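You operate a simulated robot arm through the tools that you are given. There is no shell and no other tool. Be economical: measure what you need, move in short steps, check, and stop when the job is done.

You run a simulated robot arm. Do the job below in one go: nothing can be reset, and whatever is moved stays where it is left.

TASK
Emboss the yellow tag with the load on the setting card.
Fine: lay it in the embosser drawer, close the drawer, set the mark dial, press PUSH once, open the drawer, put the tag back where it lay. Where these are worked on the way, their far stop is far enough and under half their travel is too little: embosser drawer.

It is judged by the outcome, as a careful person would: the job done as asked, and still so three seconds after it is handed in. It fails if anything else is knocked over, pushed out of place, dropped, spilled or broken.

THE ROBOT
A 6-joint arm with a two-finger parallel gripper, fixed in place. Base frame: the origin is at the foot of the arm, x ahead of it, y to its left, z up; the work surface is at about z = 850. Lengths are in mm, angles in degrees, forces in N, time in s.
With the tool pointing down near the work surface it reaches from about 240 to 640 mm from the base axis. Its first joint turns from -66.0 to 66.0 degrees. Payload 2.7 kg.
The tool frame sits at the grasp point between the pads (the TCP): z along the fingers, y along the line on which they close. The tips reach 23 mm beyond it. Largest opening 94 mm; finger width 38, thickness 10; the body of the gripper, 54 by 96 mm, starts 39 mm behind the TCP.
Orientation is told as [roll, pitch, yaw] about the base's x, y, z axes, in that order, counted from this pose: with the fingers straight down and closing along the base's y, the tool's x points along the base's -x, its y along +y and its z along -z.

THE INTERFACE
- The arm moves only by the tool drive_tool. Its arguments are lists of equal length, an entry for each row: "offset": the shift along the base's x, y, z in m, a list of three; "rot": the turn, a rotation vector about the base's x, y, z in rad, a list of three; "grip": the gripper command, from -1 (shut) to 1 (fully open), values between in proportion. In form: {"offset": [[dx, dy, dz], ...], "rot": [[wx, wy, wz], ...], "grip": [grip, ...]}. A call has 1 to 8 rows; each row is the pose to reach, as a shift and turn from the pose commanded when the call began. A row lasts 0.2 s, in which the tool goes at most 50 mm and 8.6 degrees; a call with a longer step from one row to the next is refused whole, and so is a gripper value outside its range. A pose out of reach is approached as far as the arm can. The call stops where the force on the tool passes 40 N (or 10 N more than at its start, if that is more) or the arm is blocked; 0.2 s more then pass. Each finger travels about 45 mm/s and halts on what it meets, pressing with about 27 N; the grip force reading is that of the motor and also rises with nothing between the fingers. The clock runs only during rows and for 0.2 s after the last one: add rows that repeat a pose to give the fingers time. It gives the time, the measured TCP pose, the force on the tool (base axes), the opening and the grip force at its end, in the units of the frame above (readings bear some noise), with the torque about the TCP (base axes, N m) and any sound that the robot's microphone picked up, and new pictures: "pictures" is both (left out), scene, wrist or none.
- Cameras (640 x 400 px; columns grow to the right, rows downward): "scene" is fixed at [67, -422, 1414.2]; the picture's right is [0.85, -0.52, 0.00], its down [-0.24, -0.40, -0.89] and it looks along [0.46, 0.76, -0.47] (base axes); focal length 320 px, centre (320, 200). "wrist" rides on the gripper at [86, 16, -74] in the tool frame; the picture's right is [-0.18, 0.98, 0.00], its down [-0.58, -0.11, -0.81] and it looks along [-0.79, -0.15, 0.59] (tool axes); focal length 243 px, centre (320, 200). There is no depth. A picture from a camera that has moved, and an enlarged one, comes with that camera's place and axes in the base frame and with its lens.
- close_up(camera, box): a new picture of the part [left, top, right, bottom] of that camera's present view, enlarged. The clock stands still meanwhile.
- job_done(): hands the job in; it is judged then, once.

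Go step by step. Nothing tells you positions but the pictures and the camera data: compare them with the known pose of the tool, close in by small moves and look again before you grip or let go. The budget is 120 turns and 200 pictures, counting those below and the enlarged ones. Unless the task says otherwise, let go and move clear before handing in, and close with one line.

The tools are called after ">>>" as name(argument=value, ...) on one line, values as JSON. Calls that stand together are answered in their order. drive_tool: Moves the arm, as the interface text tells. Its arguments: {"type":"object","properties":{"offset":{"type":"array"},"rot":{"type":"array"},"grip":{"type":"array"},"pictures":{"type":"string","enum":["both","scene","wrist","none"]}},"required":["offset","rot","grip"]} The other tools are called the same way: close_up (camera, box) takes an enlarged picture of a part of a camera's view; job_done () hands the job in.

At the start:

```text
time: 0.0
position: [357.5, -22.7, 1291.4]
tool_rot: [0.1, 0.0, 0.0]
contact_force: [0.9, 0.1, 0.1]
ft_torque: [0.01, 0.0, -0.01]
width: 94.0
gripper_force: 0.1
```

scene: 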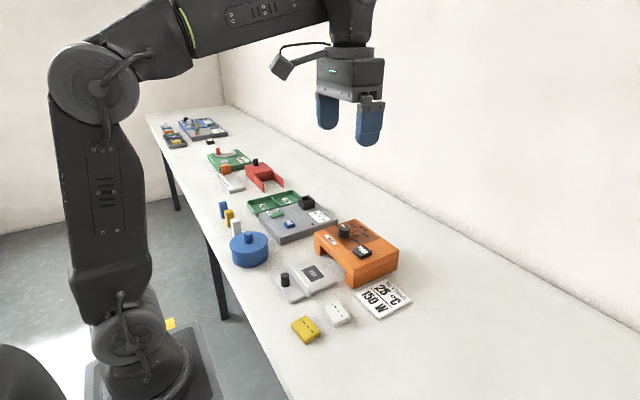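
wrist: 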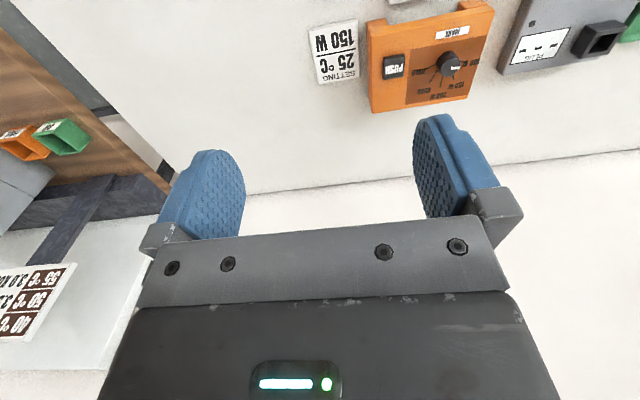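

I see the orange embosser with its grey drawer pulled out toward the arm, the setting card, and a yellow and a white tag. I'll look closer first.

>>> close_up(camera="scene", box=[220, 200, 420, 350])

>>> close_up(camera="wrist", box=[300, 0, 510, 130])

```text
2.67 times, centred on (320, 275) of scene
camera zoom: at [67.0, -422.0, 1414.2], right [0.85, -0.52, 0.0], down [-0.24, -0.4, -0.89], along [0.46, 0.76, -0.47], focal length 852 px, centre (320, 0)
```

zoom: 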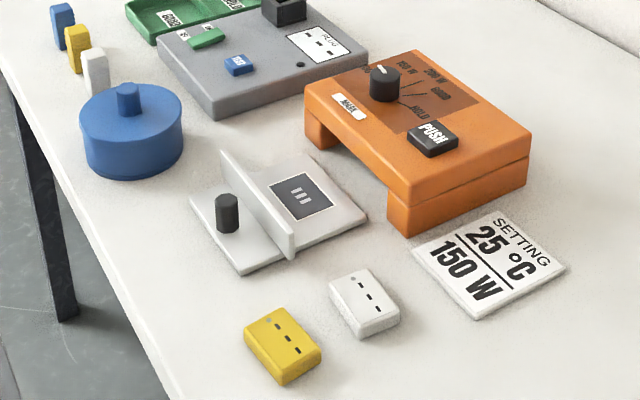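

```text
3.05 times, centred on (405, 65) of wrist
camera zoom: at [271.1, -5.9, 1366.3], right [0.18, 0.98, 0.0], down [0.58, -0.11, 0.81], along [0.79, -0.15, -0.59], focal length 739 px, centre (61, 611)
```

zoom: 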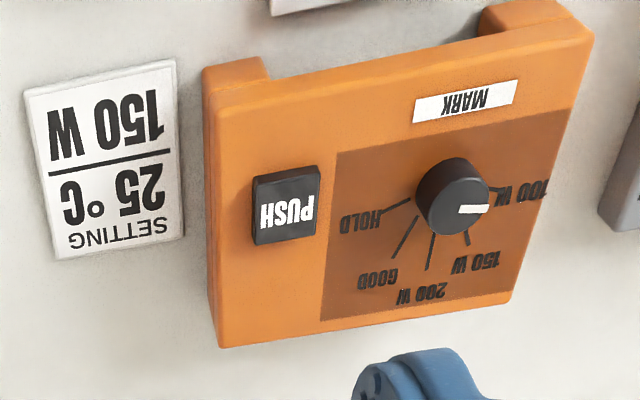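

Load is 150 W. The dial seems to sit between 100 W and 150 W. The yellow tag is near (281,-12), the drawer slot near (385,139). I'll go down toward the yellow tag to see it better.

>>> drive_tool(offset=[[-0.011, 0.002, -0.045], [-0.022, 0.004, -0.09], [-0.033, 0.006, -0.135], [-0.044, 0.008, -0.18], [-0.055, 0.009, -0.225], [-0.066, 0.01, -0.265], [-0.076, 0.011, -0.29], [-0.076, 0.011, -0.29]], rot=[[0, 0, 0], [0, 0, 0], [0, 0, 0], [0, 0, 0], [0, 0, 0], [0, 0, 0], [0, 0, 0], [0, 0, 0]], grip=[1, 1, 1, 1, 1, 1, 1, 1])

>>> close_up(camera="wrist", box=[200, 0, 440, 150])

```text
time: 1.8
position: [279.8, -10.1, 1002.0]
tool_rot: [0.0, 0.0, 0.0]
contact_force: [-0.9, 0.0, 0.4]
ft_torque: [-0.03, -0.02, 0.01]
width: 93.9
gripper_force: 0.1
camera wrist: at [192.8, 5.8, 1076.2], right [0.18, 0.98, 0.0], down [0.58, -0.11, 0.81], along [0.79, -0.15, -0.59], focal length 243 px, centre (320, 200)
```

scene: 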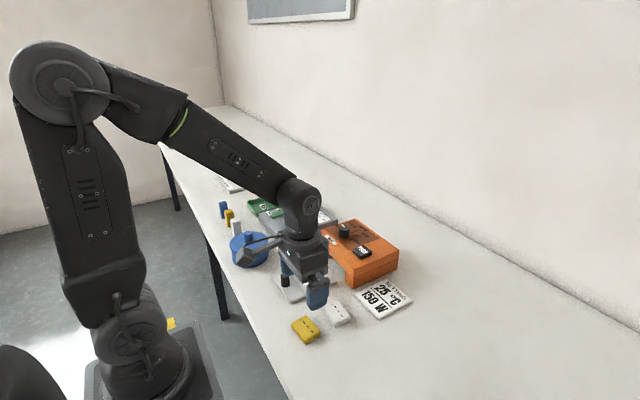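
wrist: 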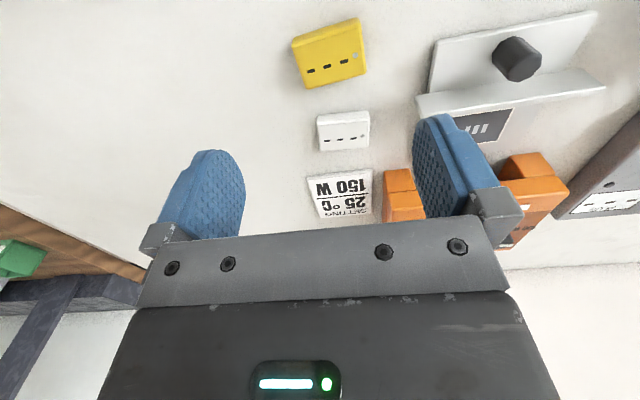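

```text
2.67 times, centred on (320, 75) of wrist
camera zoom: at [192.8, 5.8, 1076.2], right [0.18, 0.98, 0.0], down [0.58, -0.11, 0.81], along [0.79, -0.15, -0.59], focal length 647 px, centre (320, 533)
```

zoom: 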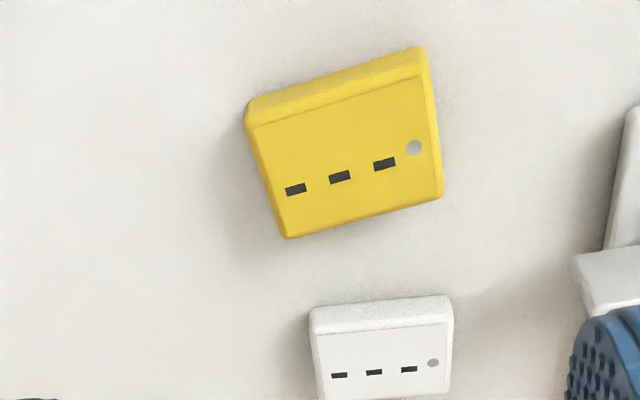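

The yellow tag lies around (286,-3), 51 × 34 mm, its long side near y. Now I look over the drawer and the embosser.

>>> drive_tool(offset=[[0.02, 0.04, 0.01], [0.04, 0.08, 0.02], [0.06, 0.115, 0.03], [0.08, 0.15, 0.04], [0.08, 0.15, 0.04]], rot=[[0, 0, 0], [0, 0, 0], [0, 0, 0], [0, 0, 0], [0, 0, 0]], grip=[1, 1, 1, 1, 1], pictures="wrist")

>>> close_up(camera="wrist", box=[200, 0, 440, 150])

```text
time: 3.0
position: [362.0, 138.4, 1040.7]
tool_rot: [-0.1, 0.0, 0.0]
contact_force: [0.0, -0.4, -1.6]
ft_torque: [0.01, 0.0, 0.01]
width: 93.8
gripper_force: 0.2
camera wrist: at [275.0, 155.0, 1116.6], right [0.18, 0.98, 0.0], down [0.58, -0.11, 0.81], along [0.79, -0.15, -0.59], focal length 243 px, centre (320, 200)
```

wrist: 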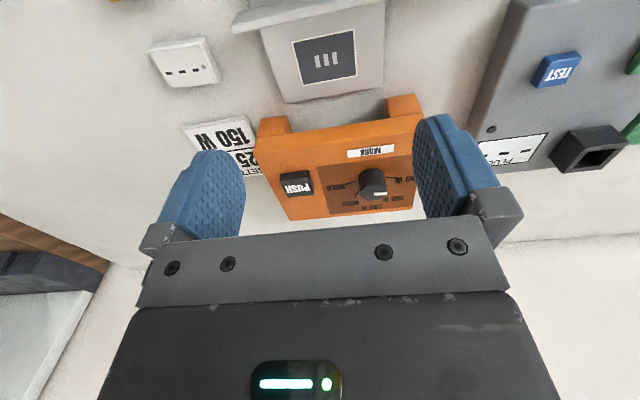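

```text
2.67 times, centred on (320, 75) of wrist
camera zoom: at [275.0, 155.0, 1116.6], right [0.18, 0.98, 0.0], down [0.58, -0.11, 0.81], along [0.79, -0.15, -0.59], focal length 647 px, centre (320, 533)
```

zoom: 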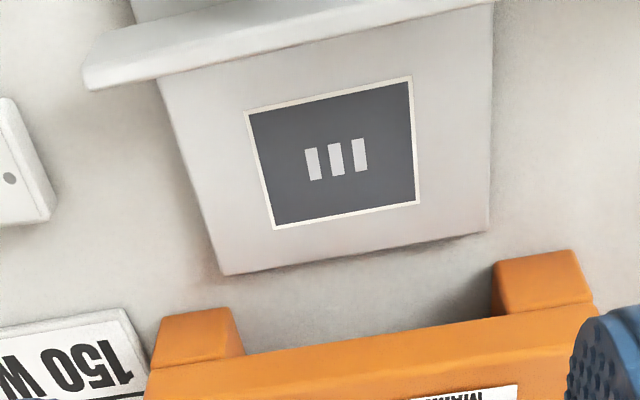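

The drawer's pad is at about (387,141), axis-aligned, and 59 × 44 mm. Now I go back above the yellow tag, turned about 4° to match it.

>>> drive_tool(offset=[[-0.015, -0.035, -0.01], [-0.03, -0.07, -0.03], [-0.045, -0.1, -0.06], [-0.06, -0.13, -0.09], [-0.0755, -0.141, -0.12], [-0.0755, -0.141, -0.12]], rot=[[0, 0, 0.02], [0, 0, 0.04], [0, 0, 0.06], [0, 0, 0.075], [0, 0, 0.075], [0, 0, 0.075]], grip=[1, 1, 1, 1, 1, 1])

>>> close_up(camera="wrist", box=[160, 0, 480, 200])

```text
time: 4.4
position: [284.7, -3.1, 920.2]
tool_rot: [0.0, 0.0, 4.3]
contact_force: [0.1, -0.2, 0.2]
ft_torque: [0.01, -0.01, 0.0]
width: 94.2
gripper_force: 0.1
camera wrist: at [196.5, 7.3, 995.0], right [0.11, 0.99, 0.0], down [0.59, -0.06, 0.81], along [0.8, -0.09, -0.59], focal length 243 px, centre (320, 200)
```

scene: 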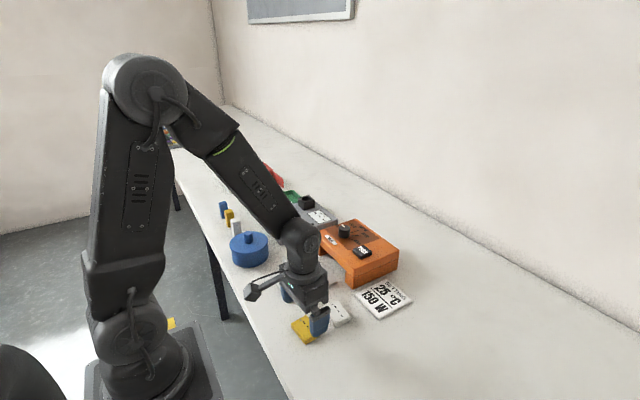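
wrist: 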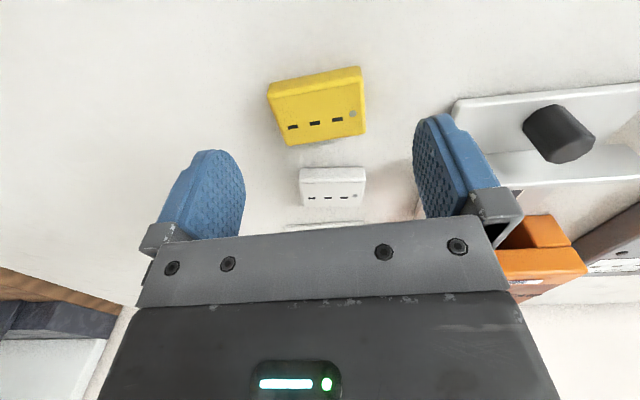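

```text
2.00 times, centred on (320, 100) of wrist
camera zoom: at [196.5, 7.3, 995.0], right [0.11, 0.99, 0.0], down [0.59, -0.06, 0.81], along [0.8, -0.09, -0.59], focal length 485 px, centre (320, 400)
```

zoom: 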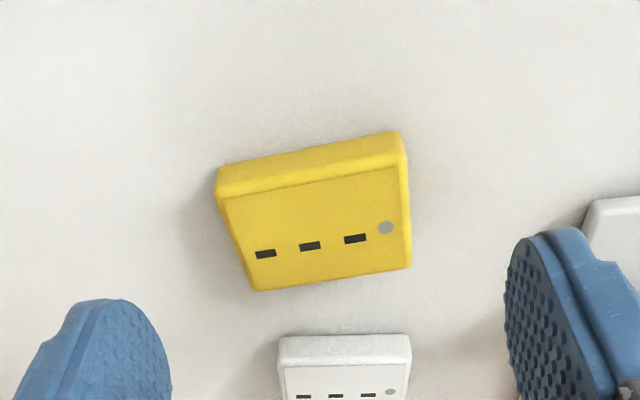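

The tag's centre comes out at (287,-2.4), yaw about 5°. I descend and close on it.

>>> drive_tool(offset=[[0.0025, 0.0008, -0.02], [0.0025, 0.0008, -0.044], [0.0025, 0.0008, -0.044], [0.0025, 0.0008, -0.044], [0.0025, 0.0008, -0.044], [0.0025, 0.0008, -0.044], [0.0025, 0.0008, -0.044]], rot=[[0, 0, 0.012], [0, 0, 0.012], [0, 0, 0.012], [0, 0, 0.012], [0, 0, 0.012], [0, 0, 0.012], [0, 0, 0.012]], grip=[1, 1, 1, -0.2, -0.2, -0.2, -0.2])

```text
time: 6.0
position: [287.8, -1.4, 878.1]
tool_rot: [0.0, 0.1, 5.0]
contact_force: [0.5, -0.2, -0.2]
ft_torque: [-0.02, 0.02, 0.01]
width: 55.1
gripper_force: 27.1
camera wrist: at [199.8, 7.4, 952.2], right [0.1, 1.0, 0.0], down [0.59, -0.06, 0.81], along [0.8, -0.08, -0.59], focal length 243 px, centre (320, 200)
```

scene: 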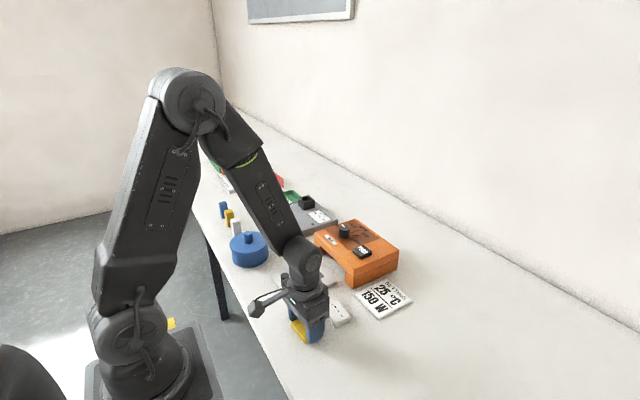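
wrist: 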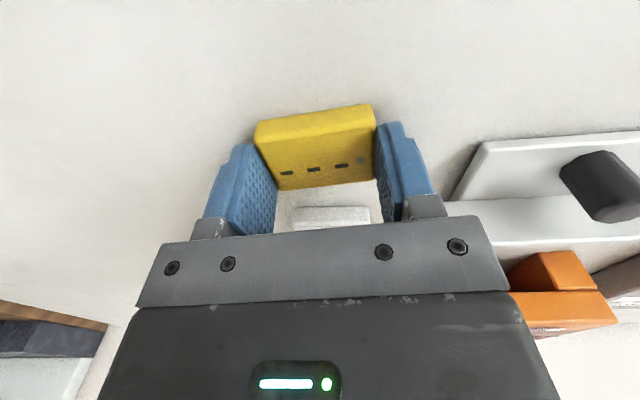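

The tag is gripped (55 mm across). I lift it and carry it above the pad, turning it square.

>>> drive_tool(offset=[[0, 0, 0.045], [0.01, 0.01, 0.085], [0.035, 0.045, 0.09], [0.06, 0.08, 0.09], [0.085, 0.115, 0.09], [0.103, 0.143, 0.09], [0.103, 0.143, 0.07], [0.103, 0.143, 0.07]], rot=[[0, 0, 0], [0, 0, 0], [0, 0, -0.03], [0, 0, -0.06], [0, 0, -0.087], [0, 0, -0.087], [0, 0, -0.087], [0, 0, -0.087]], grip=[-0.2, -0.2, -0.2, -0.2, -0.2, -0.2, -0.2, -0.2])

>>> close_up(camera="wrist", box=[160, 0, 480, 200])

>>> close_up(camera="scene", box=[240, 220, 400, 320])

```text
time: 7.8
position: [390.1, 141.9, 946.7]
tool_rot: [0.0, -0.1, 0.0]
contact_force: [0.1, -0.5, -0.7]
ft_torque: [-0.01, 0.01, -0.03]
width: 54.8
gripper_force: 26.9
camera wrist: at [303.9, 159.1, 1021.4], right [0.18, 0.98, 0.0], down [0.58, -0.11, 0.81], along [0.79, -0.15, -0.59], focal length 243 px, centre (320, 200)
```

scene: 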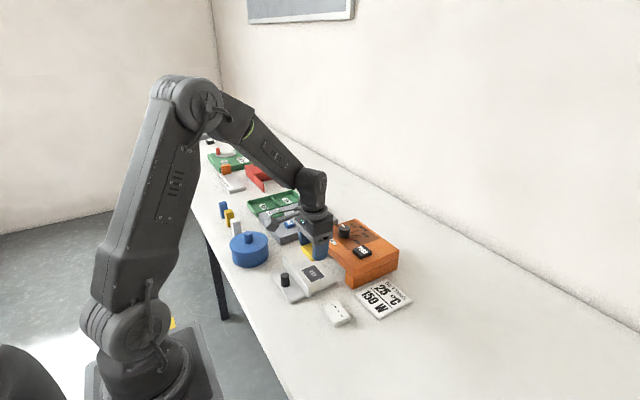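
wrist: 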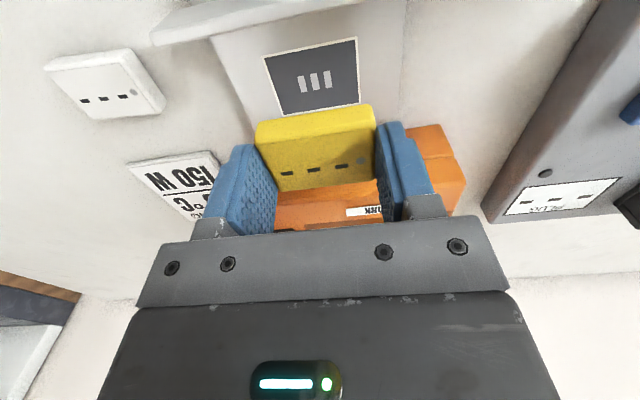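

```text
2.00 times, centred on (320, 100) of wrist
camera zoom: at [303.9, 159.1, 1021.4], right [0.18, 0.98, 0.0], down [0.58, -0.11, 0.81], along [0.79, -0.15, -0.59], focal length 485 px, centre (320, 400)
```

zoom: 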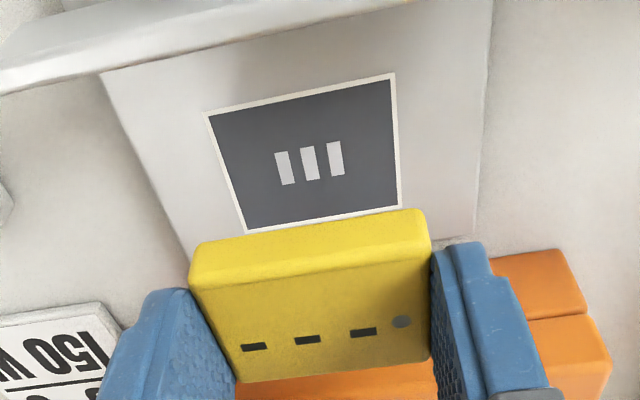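

```text
4.00 times, centred on (320, 270) of scene
camera zoom: at [67.0, -421.9, 1414.2], right [0.85, -0.52, 0.0], down [-0.24, -0.4, -0.89], along [0.46, 0.76, -0.47], focal length 1278 px, centre (320, -80)
```

zoom: 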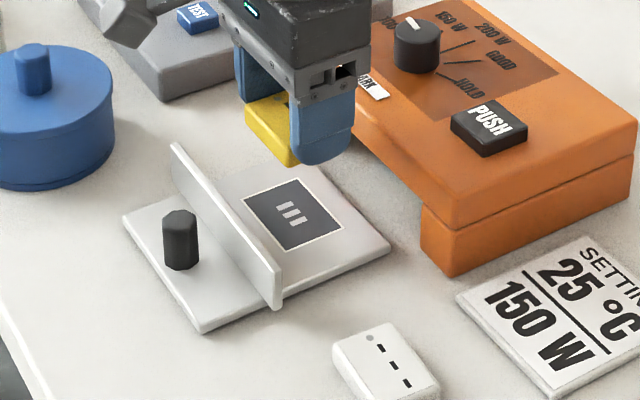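

The pad is confirmed at (387.7,140.7). I shift slightly and lower to just above the plate.

>>> drive_tool(offset=[[0.0015, -0.001, -0.03], [0.0015, -0.001, -0.052], [0.0015, -0.001, -0.056], [0.0015, -0.001, -0.056]], rot=[[0, 0, 0], [0, 0, 0], [0, 0, 0], [0, 0, 0]], grip=[-0.2, -0.2, -0.2, -0.2], pictures="wrist")

>>> close_up(camera="scene", box=[240, 220, 400, 320])

```text
time: 8.8
position: [392.8, 140.3, 890.9]
tool_rot: [0.0, 0.0, 0.0]
contact_force: [0.6, 0.6, -0.3]
ft_torque: [0.02, -0.01, -0.02]
width: 54.8
gripper_force: 26.9
camera wrist: at [307.0, 156.8, 966.2], right [0.18, 0.98, 0.0], down [0.58, -0.11, 0.81], along [0.79, -0.15, -0.59], focal length 243 px, centre (320, 200)
```

wrist: 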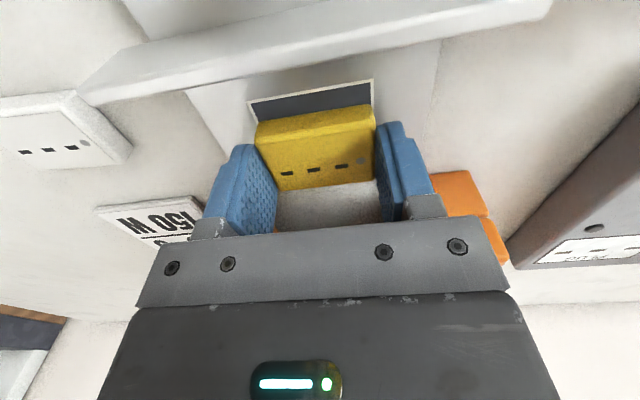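

```text
4.00 times, centred on (320, 270) of scene
camera zoom: at [67.0, -422.0, 1414.2], right [0.85, -0.52, 0.0], down [-0.24, -0.4, -0.89], along [0.46, 0.76, -0.47], focal length 1278 px, centre (320, -80)
```

zoom: 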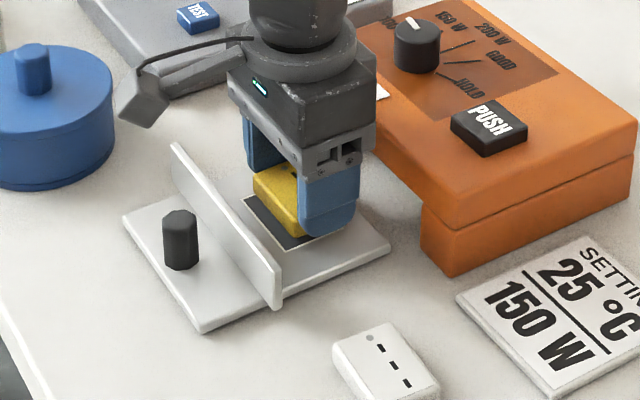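

Hovering just above the pad. I lower in small steps until contact.

>>> drive_tool(offset=[[0, 0, -0.002], [0, 0, -0.004], [0, 0, -0.005], [0, 0, -0.006], [0, 0, -0.007], [0, 0, -0.008]], rot=[[0, 0, 0], [0, 0, 0], [0, 0, 0], [0, 0, 0], [0, 0, 0], [0, 0, 0]], grip=[-0.2, -0.2, -0.2, -0.2, -0.2, -0.2])

>>> close_up(camera="scene", box=[240, 220, 400, 320])

```text
time: 10.2
position: [393.9, 141.5, 885.0]
tool_rot: [0.0, -0.2, 0.0]
contact_force: [-0.5, -4.6, 21.5]
ft_torque: [-0.12, -0.04, 0.01]
width: 54.9
gripper_force: 27.1
camera wrist: at [306.8, 157.2, 959.0], right [0.18, 0.98, 0.0], down [0.58, -0.11, 0.81], along [0.79, -0.15, -0.59], focal length 243 px, centre (320, 200)
```

scene: 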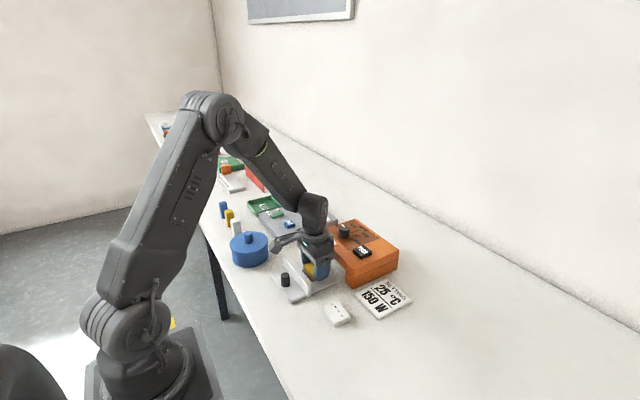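
wrist: 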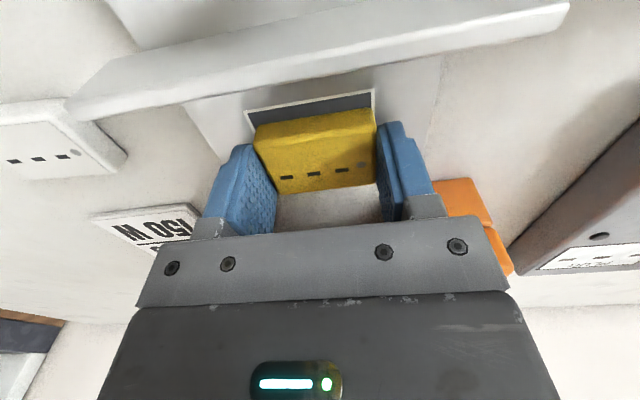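

```text
4.00 times, centred on (320, 270) of scene
camera zoom: at [66.7, -422.2, 1414.1], right [0.85, -0.52, 0.0], down [-0.24, -0.4, -0.89], along [0.46, 0.76, -0.46], focal length 1278 px, centre (320, -80)
```

zoom: 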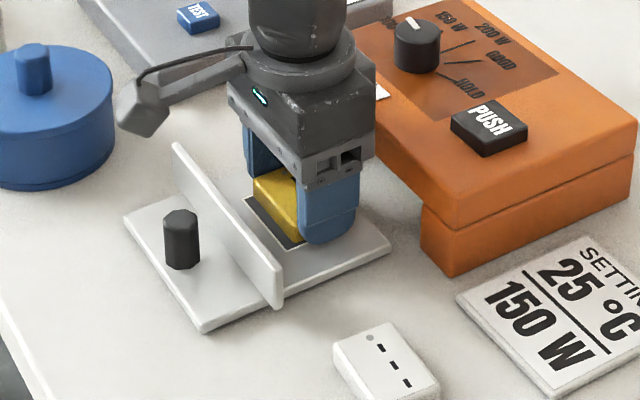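

Contact at z≈885. The tag looks about 3–4 mm too far along x on the pad, so I lift a little, shift back, and set it down again.

>>> drive_tool(offset=[[0, 0, 0.006], [-0.004, 0, 0.006], [-0.004, 0, 0.004], [-0.004, 0, 0.002], [-0.004, 0, 0.001], [-0.004, 0, 0.001]], rot=[[0, 0, 0], [0, 0, 0], [0, 0, 0], [0, 0, 0], [0, 0, 0], [0, 0, 0]], grip=[-0.2, -0.2, -0.2, -0.2, -0.2, -0.2], pictures="none")

>>> close_up(camera="wrist", box=[160, 50, 480, 250])

```text
time: 11.6
position: [389.8, 140.3, 884.9]
tool_rot: [0.0, 0.1, 0.0]
contact_force: [-1.0, -0.9, 3.4]
ft_torque: [0.01, -0.05, -0.02]
width: 54.9
gripper_force: 27.8
```

```text
2.00 times, centred on (320, 150) of wrist
camera zoom: at [302.4, 156.8, 959.4], right [0.18, 0.98, 0.0], down [0.58, -0.11, 0.81], along [0.79, -0.15, -0.59], focal length 485 px, centre (320, 300)
```

zoom: 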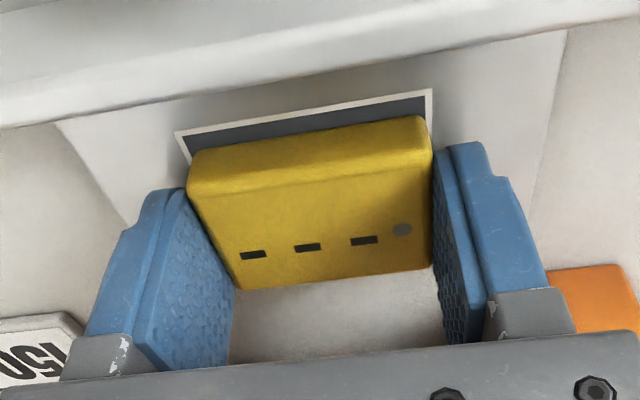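

The tag is now well on the pad, resting lightly. I open and rise.

>>> drive_tool(offset=[[0, 0, 0], [0, 0, 0], [0, 0, 0], [0, 0, 0.03], [0, 0, 0.075], [0, 0, 0.115], [-0.03, 0, 0.14], [-0.03, 0, 0.14]], rot=[[0, 0, 0], [0, 0, 0], [0, 0, 0], [0, 0, 0], [0, 0, 0], [0, 0, 0], [0, 0, 0], [0, 0, 0]], grip=[0.6, 0.6, 0.6, 0.6, 0.6, 0.6, 0.6, 0.6])

>>> close_up(camera="wrist", box=[160, 0, 480, 200])

>>> close_up(camera="scene", box=[240, 220, 400, 320])

```text
time: 13.4
position: [360.7, 139.5, 1023.7]
tool_rot: [0.0, -0.1, -0.1]
contact_force: [-0.5, -0.3, 0.2]
ft_torque: [0.03, 0.01, 0.0]
width: 75.3
gripper_force: 0.0
camera wrist: at [273.5, 155.8, 1099.4], right [0.18, 0.98, 0.0], down [0.58, -0.11, 0.81], along [0.79, -0.15, -0.59], focal length 243 px, centre (320, 200)
```

scene: 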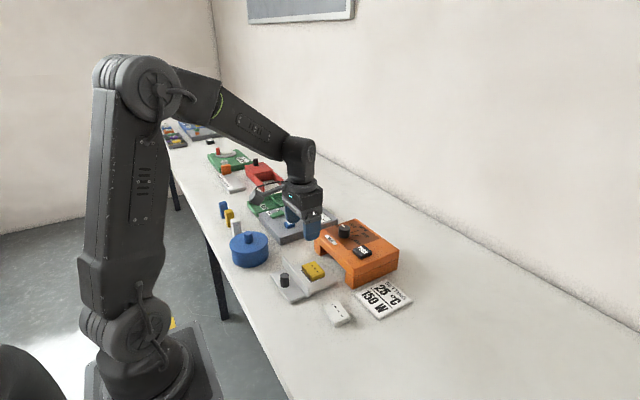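
wrist: 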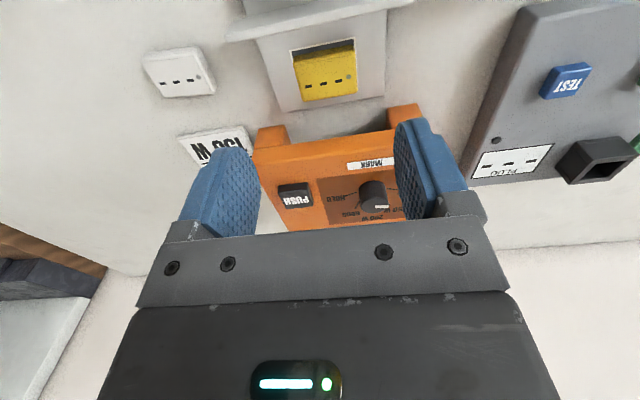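

```text
2.00 times, centred on (320, 100) of wrist
camera zoom: at [273.5, 155.8, 1099.4], right [0.18, 0.98, 0.0], down [0.58, -0.11, 0.81], along [0.79, -0.15, -0.59], focal length 485 px, centre (320, 400)
```

zoom: 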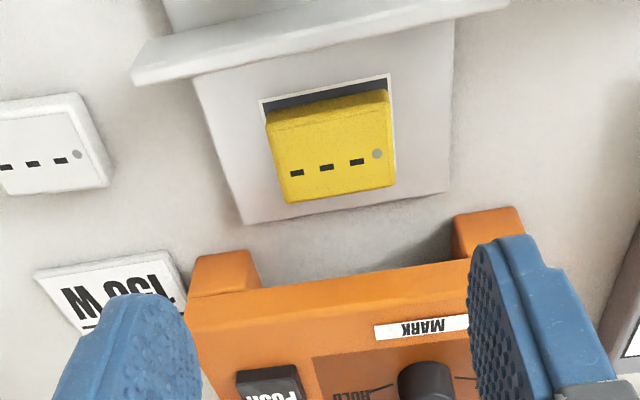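

```text
4.00 times, centred on (320, 270) of scene
camera zoom: at [67.0, -422.0, 1414.2], right [0.85, -0.52, 0.0], down [-0.24, -0.4, -0.89], along [0.46, 0.76, -0.47], focal length 1278 px, centre (320, -80)
```

zoom: 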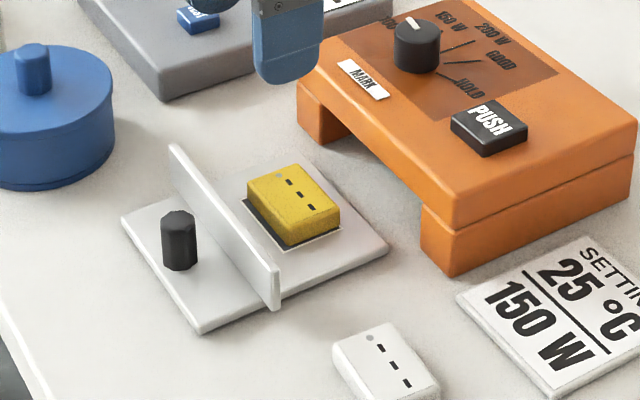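

The tag is inside the pad. Next, I look at the drawer knob near (308,139).

>>> drive_tool(offset=[[-0.025, 0, -0.02], [-0.053, 0, -0.05], [-0.053, 0, -0.08], [-0.053, 0, -0.08]], rot=[[0, 0, 0], [0, 0, 0], [0, 0, 0], [0, 0, 0]], grip=[0.2, 0.2, 0.2, 0.2], pictures="wrist")

>>> close_up(camera="wrist", box=[160, 0, 480, 200])

```text
time: 14.4
position: [307.1, 139.9, 942.8]
tool_rot: [0.0, 0.0, 0.0]
contact_force: [-0.4, -0.1, -0.3]
ft_torque: [-0.01, -0.01, 0.02]
width: 56.5
gripper_force: 0.1
camera wrist: at [219.7, 155.8, 1018.5], right [0.18, 0.98, 0.0], down [0.58, -0.11, 0.81], along [0.79, -0.15, -0.59], focal length 243 px, centre (320, 200)
```

wrist: 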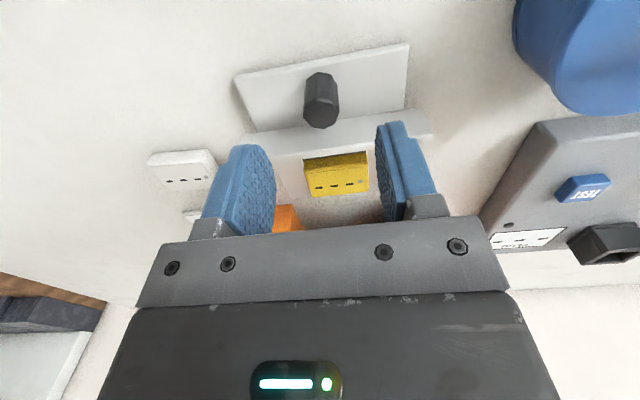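

```text
2.00 times, centred on (320, 100) of wrist
camera zoom: at [219.7, 155.8, 1018.5], right [0.18, 0.98, 0.0], down [0.58, -0.11, 0.81], along [0.79, -0.15, -0.59], focal length 485 px, centre (320, 400)
```

zoom: 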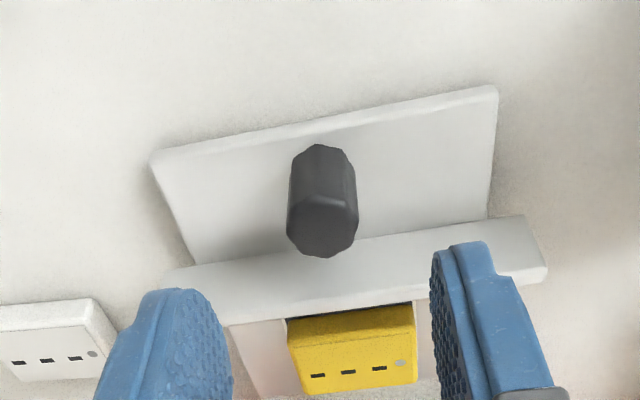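

The knob is at about (304,141), 20 mm wide, top near z 893; the drawer's wall is at x≈337. I go down and grip it.

>>> drive_tool(offset=[[-0.004, 0.001, -0.03], [-0.004, 0.001, -0.056], [-0.004, 0.001, -0.056], [-0.004, 0.001, -0.056], [-0.004, 0.001, -0.056], [-0.004, 0.001, -0.056]], rot=[[0, 0, 0], [0, 0, 0], [0, 0, 0], [0, 0, 0], [0, 0, 0], [0, 0, 0]], grip=[0.2, 0.2, -0.9, -0.9, -0.9, -0.9])

>>> close_up(camera="scene", box=[240, 220, 400, 320])

```text
time: 15.8
position: [301.3, 139.6, 886.8]
tool_rot: [0.1, 0.0, 0.0]
contact_force: [0.3, -5.0, -4.6]
ft_torque: [0.52, -0.33, -0.02]
width: 21.8
gripper_force: 44.9
camera wrist: at [215.2, 156.4, 962.7], right [0.18, 0.98, 0.0], down [0.58, -0.11, 0.81], along [0.79, -0.15, -0.59], focal length 243 px, centre (320, 200)
```

scene: 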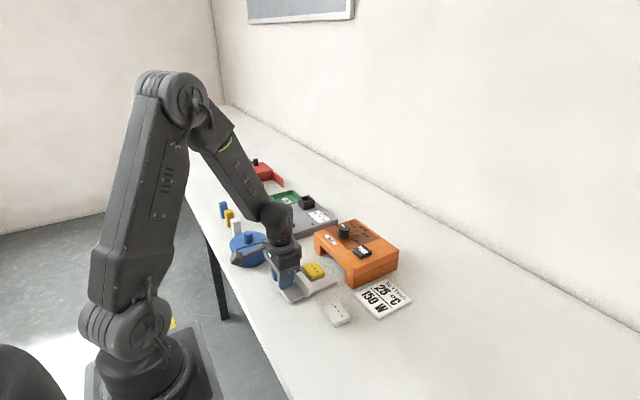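
wrist: 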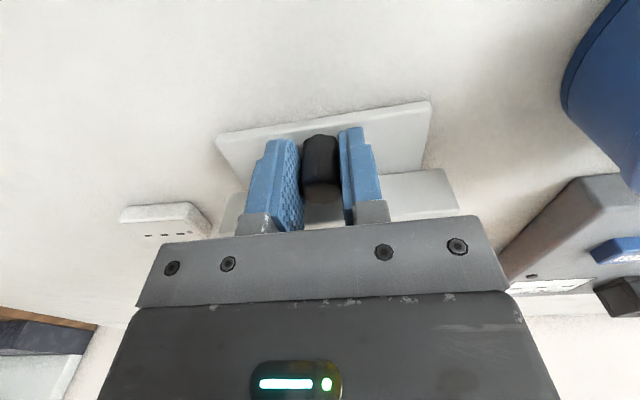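

```text
4.00 times, centred on (320, 270) of scene
camera zoom: at [67.0, -422.1, 1414.1], right [0.85, -0.52, 0.0], down [-0.24, -0.4, -0.89], along [0.46, 0.76, -0.47], focal length 1278 px, centre (320, -80)
```

zoom: 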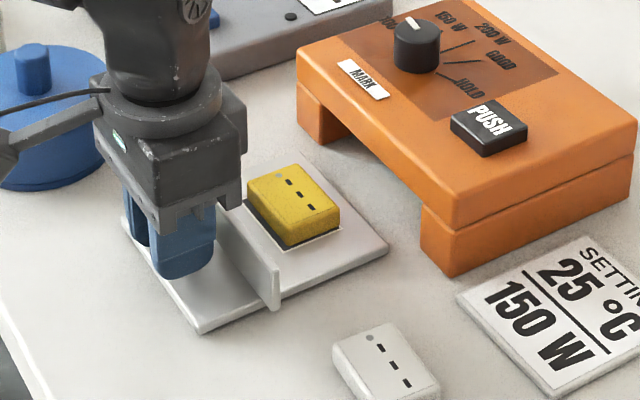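

The knob is held. I push the drawer in slowly.

>>> drive_tool(offset=[[0.006, 0, 0], [0.013, 0, 0], [0.02, 0, 0], [0.027, 0, 0], [0.034, 0, 0], [0.041, 0, 0], [0.048, 0, 0], [0.054, 0, 0]], rot=[[0, 0, 0], [0, 0, 0], [0, 0, 0], [0, 0, 0], [0, 0, 0], [0, 0, 0], [0, 0, 0], [0, 0, 0]], grip=[-0.9, -0.9, -0.9, -0.9, -0.9, -0.9, -0.9, -0.9], pictures="none")

>>> close_up(camera="scene", box=[240, 220, 400, 320])

```text
time: 17.6
position: [357.3, 140.3, 887.7]
tool_rot: [-0.1, 0.1, 0.1]
contact_force: [-0.3, -16.4, -9.8]
ft_torque: [0.34, 0.44, -0.04]
width: 21.7
gripper_force: 45.4
```

```text
4.00 times, centred on (320, 270) of scene
camera zoom: at [67.1, -422.4, 1414.0], right [0.85, -0.52, 0.0], down [-0.24, -0.4, -0.89], along [0.46, 0.76, -0.46], focal length 1278 px, centre (320, -80)
```

zoom: 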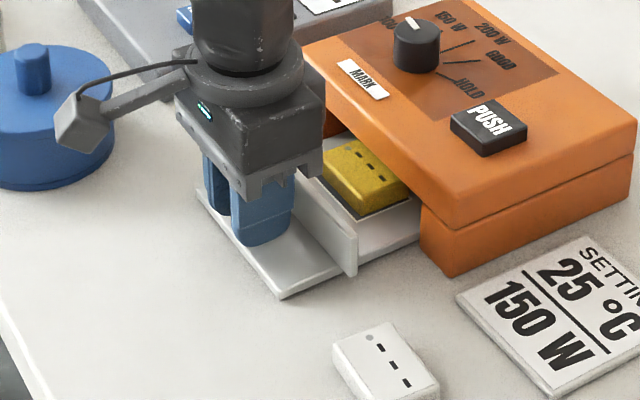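

The drawer slides with the tag aboard; there's some side force, so I ease 1 mm toward -y and continue.

>>> drive_tool(offset=[[0.004, -0.001, -0.0005], [0.01, -0.0015, -0.0005], [0.016, -0.0015, -0.0005], [0.022, -0.0015, -0.0005], [0.027, -0.0015, -0.0005], [0.032, -0.0015, -0.0005], [0.037, -0.0015, -0.0005], [0.042, -0.0015, -0.0005]], rot=[[0, 0, 0], [0, 0, 0], [0, 0, 0], [0, 0, 0], [0, 0, 0], [0, 0, 0], [0, 0, 0], [0, 0, 0]], grip=[-0.9, -0.9, -0.9, -0.9, -0.9, -0.9, -0.9, -0.9], pictures="none")

>>> close_up(camera="scene", box=[240, 220, 400, 320])

```text
time: 19.4
position: [397.8, 139.3, 886.5]
tool_rot: [0.0, -0.1, 0.0]
contact_force: [-0.6, 4.7, -5.9]
ft_torque: [-0.49, 0.04, -0.02]
width: 21.7
gripper_force: 45.2
```

```text
4.00 times, centred on (320, 270) of scene
camera zoom: at [67.1, -421.8, 1414.2], right [0.85, -0.52, 0.0], down [-0.24, -0.4, -0.89], along [0.46, 0.76, -0.47], focal length 1278 px, centre (320, -80)
```

zoom: 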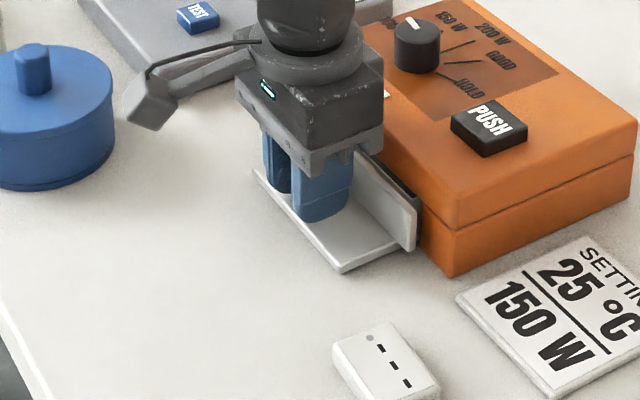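

Almost shut; a few millimetres remain. I push on to the stop.

>>> drive_tool(offset=[[0.003, -0.0005, -0.0005], [0.006, -0.0005, -0.0005], [0.009, -0.0005, -0.0005], [0.012, -0.0005, -0.0005], [0.014, -0.0005, -0.0005], [0.016, -0.0005, -0.0005], [0.018, -0.0005, -0.0005], [0.02, -0.0005, -0.0005]], rot=[[0, 0, 0], [0, 0, 0], [0, 0, 0], [0, 0, 0], [0, 0, 0], [0, 0, 0], [0, 0, 0], [0, 0, 0]], grip=[-0.9, -0.9, -0.9, -0.9, -0.9, -0.9, -0.9, -0.9], pictures="none")

>>> close_up(camera="scene", box=[240, 220, 400, 320])

```text
time: 21.2
position: [415.7, 140.0, 886.3]
tool_rot: [0.0, 0.4, -0.1]
contact_force: [-36.2, 15.9, 8.8]
ft_torque: [0.68, 0.25, 0.01]
width: 21.9
gripper_force: 44.9
```

```text
4.00 times, centred on (320, 270) of scene
camera zoom: at [66.0, -421.6, 1414.3], right [0.85, -0.52, 0.0], down [-0.24, -0.4, -0.89], along [0.46, 0.76, -0.46], focal length 1278 px, centre (320, -80)
```

zoom: 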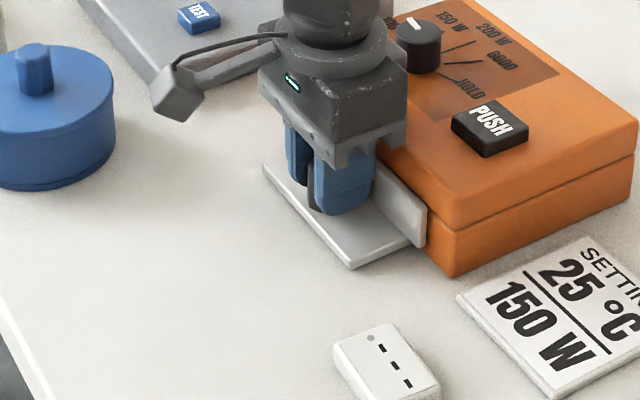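

The drawer is shut against the stop. I release and rise to look at the dial.

>>> drive_tool(offset=[[-0.003, 0, 0], [-0.003, 0, 0], [-0.003, 0, 0], [-0.003, 0, 0.03], [-0.003, 0, 0.075], [-0.003, 0, 0.12], [0.01, 0.02, 0.16], [0.01, 0.02, 0.16]], rot=[[0, 0, 0], [0, 0, 0], [0, 0, 0], [0, 0, 0], [0, 0, 0], [0, 0, 0], [0, 0, 0], [0, 0, 0]], grip=[0.1, 0.1, 0.1, 0.1, 0.1, 0.1, 0.1, 0.1])

>>> close_up(camera="wrist", box=[200, 0, 440, 150])

>>> close_up(camera="scene", box=[280, 210, 408, 290])

```text
time: 23.0
position: [428.9, 159.1, 1048.4]
tool_rot: [0.0, -0.1, 0.0]
contact_force: [-0.1, 1.1, -0.4]
ft_torque: [0.01, 0.0, 0.03]
width: 51.7
gripper_force: 0.1
camera wrist: at [341.8, 175.8, 1122.7], right [0.18, 0.98, 0.0], down [0.58, -0.11, 0.81], along [0.79, -0.15, -0.59], focal length 243 px, centre (320, 200)
```

scene: 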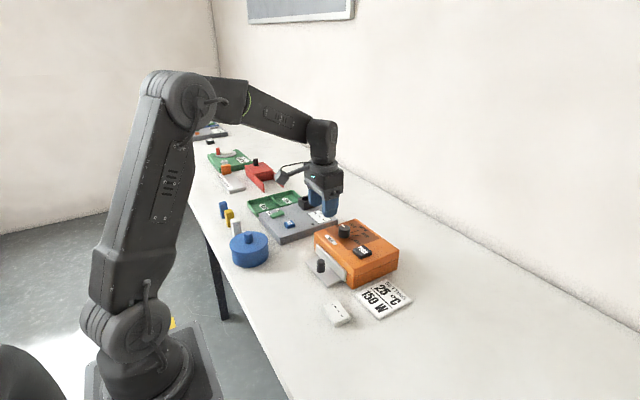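
wrist: 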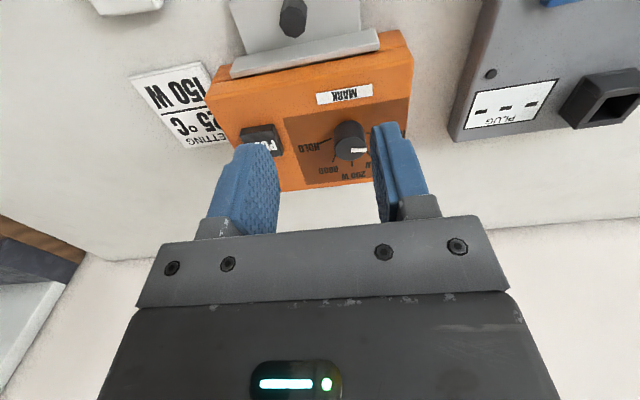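

```text
2.67 times, centred on (320, 75) of wrist
camera zoom: at [341.8, 175.8, 1122.7], right [0.18, 0.98, 0.0], down [0.58, -0.11, 0.81], along [0.79, -0.15, -0.59], focal length 647 px, centre (320, 533)
```

zoom: 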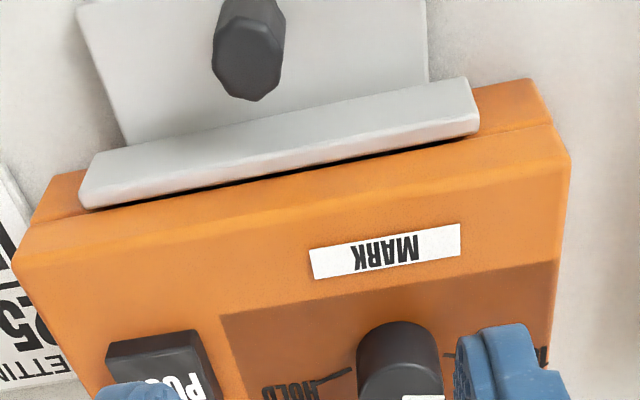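

```text
5.00 times, centred on (344, 250) of scene
camera zoom: at [67.0, -422.0, 1414.2], right [0.85, -0.52, 0.0], down [-0.24, -0.4, -0.89], along [0.46, 0.76, -0.47], focal length 1597 px, centre (200, -50)
```

zoom: 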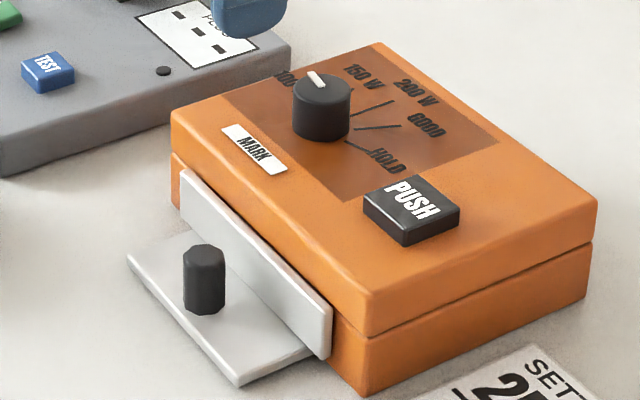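

The drawer is flush. The dial is near (502,175) with five marks; I want a clear view of it, so I open wide and move over.

>>> drive_tool(offset=[[0.025, 0.01, 0.0], [0.05, 0.025, 0.0], [0.05, 0.025, 0.0], [0.05, 0.025, 0.0]], rot=[[0, 0, 0], [0, 0, 0], [0, 0, 0], [0, 0, 0]], grip=[1, 1, 1, 1], pictures="wrist")

>>> close_up(camera="wrist", box=[200, 0, 440, 150])

```text
time: 24.0
position: [478.0, 184.5, 1045.4]
tool_rot: [-0.1, -0.1, 0.1]
contact_force: [0.1, -0.7, 0.2]
ft_torque: [-0.03, -0.01, -0.04]
width: 93.9
gripper_force: 0.1
camera wrist: at [391.7, 201.0, 1120.9], right [0.18, 0.98, 0.0], down [0.58, -0.11, 0.81], along [0.79, -0.15, -0.59], focal length 243 px, centre (320, 200)
```

wrist: 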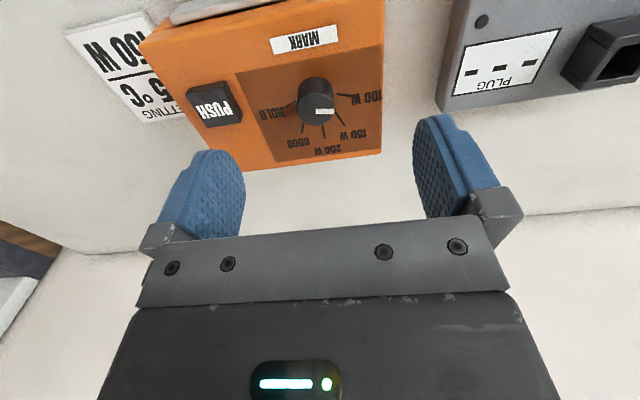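

```text
2.67 times, centred on (320, 75) of wrist
camera zoom: at [391.7, 201.0, 1120.9], right [0.18, 0.98, 0.0], down [0.58, -0.11, 0.81], along [0.79, -0.15, -0.59], focal length 647 px, centre (320, 533)
```

zoom: 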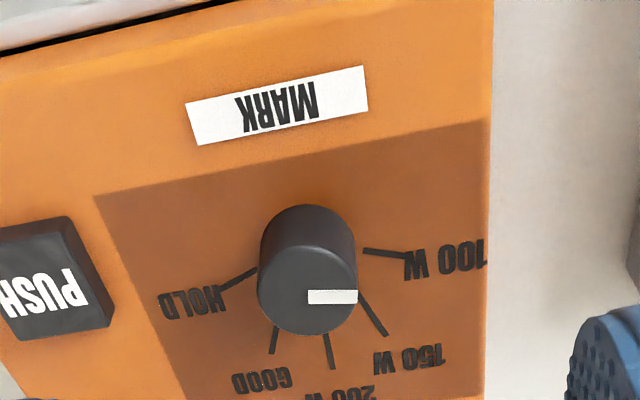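

The dial's marks are readable. I zoom in more to measure the knob and the 150 W mark accurately.

>>> close_up(camera="wrist", box=[256, 70, 384, 150])

>>> close_up(camera="scene", box=[310, 210, 390, 260])

```text
5.00 times, centred on (320, 110) of wrist
camera zoom: at [391.7, 201.0, 1120.9], right [0.18, 0.98, 0.0], down [0.58, -0.11, 0.81], along [0.79, -0.15, -0.59], focal length 1213 px, centre (320, 650)
```

zoom: 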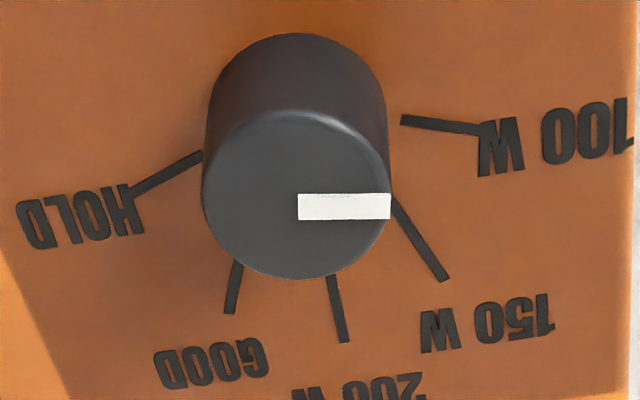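

```text
8.00 times, centred on (350, 235) of scene
camera zoom: at [67.0, -421.9, 1414.2], right [0.85, -0.52, 0.0], down [-0.24, -0.4, -0.89], along [0.46, 0.76, -0.47], focal length 2556 px, centre (80, -80)
```

zoom: 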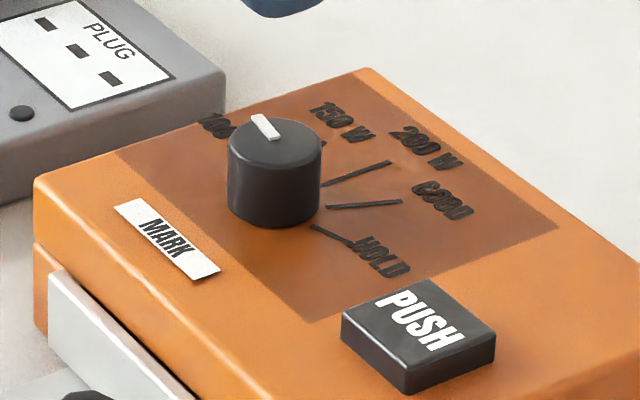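

The knob axis is at about (509,175), 31 mm wide, top z≈937; its pointer is at ~80° (at 100 W), and the 150 W mark is at ~33° from +x. I pre-turn the gripper by +25° above the dial.

>>> drive_tool(offset=[[0.01, -0.003, -0.02], [0.02, -0.006, -0.04], [0.031, -0.0095, -0.06], [0.031, -0.0095, -0.07], [0.031, -0.0095, -0.07]], rot=[[0, 0, 0.14], [0, 0, 0.28], [0, 0, 0.42], [0, 0, 0.436], [0, 0, 0.436]], grip=[0.2, 0.2, 0.2, 0.2, 0.2])

>>> close_up(camera="wrist", box=[220, 50, 420, 175])

>>> close_up(camera="scene", box=[310, 200, 406, 260])

```text
time: 25.2
position: [509.0, 174.5, 978.8]
tool_rot: [0.1, 0.1, 25.0]
contact_force: [0.2, 0.3, 0.2]
ft_torque: [0.04, 0.01, 0.01]
width: 56.2
gripper_force: 0.1
camera wrist: at [423.4, 153.9, 1053.0], right [-0.25, 0.97, 0.0], down [0.57, 0.15, 0.81], along [0.78, 0.2, -0.59], focal length 243 px, centre (320, 200)
```

scene: 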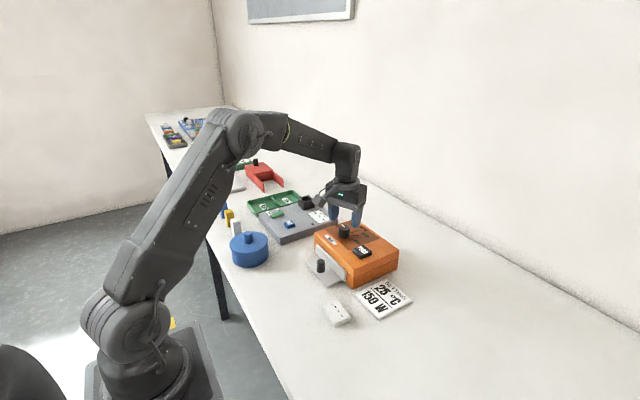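
wrist: 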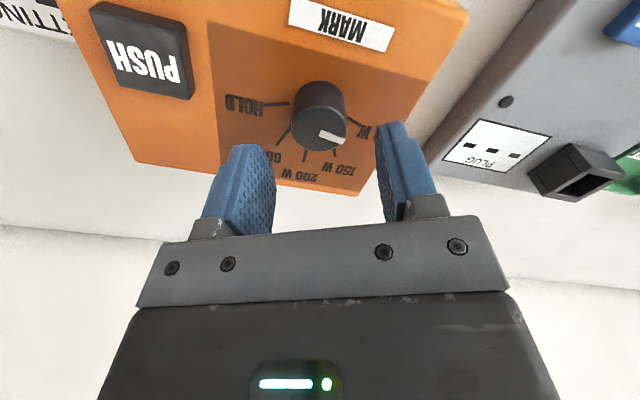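

```text
3.20 times, centred on (320, 112) of wrist
camera zoom: at [423.4, 153.9, 1053.0], right [-0.25, 0.97, 0.0], down [0.57, 0.15, 0.81], along [0.78, 0.2, -0.59], focal length 776 px, centre (320, 480)
```

zoom: 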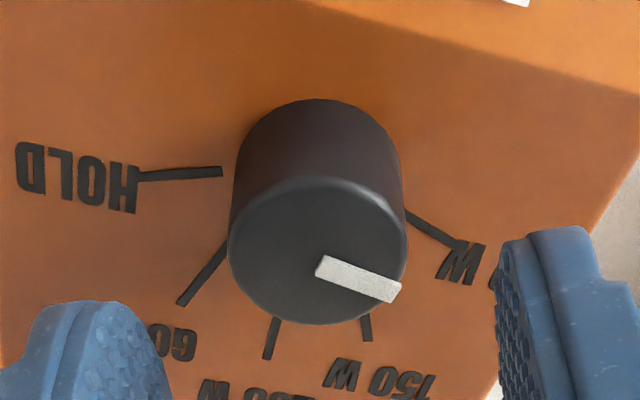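

```text
6.67 times, centred on (358, 230) of scene
camera zoom: at [67.0, -422.0, 1414.2], right [0.85, -0.52, 0.0], down [-0.24, -0.4, -0.89], along [0.46, 0.76, -0.47], focal length 2130 px, centre (67, 0)
```

zoom: 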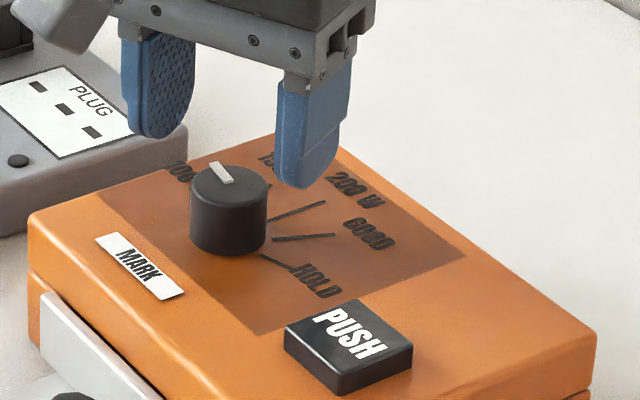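

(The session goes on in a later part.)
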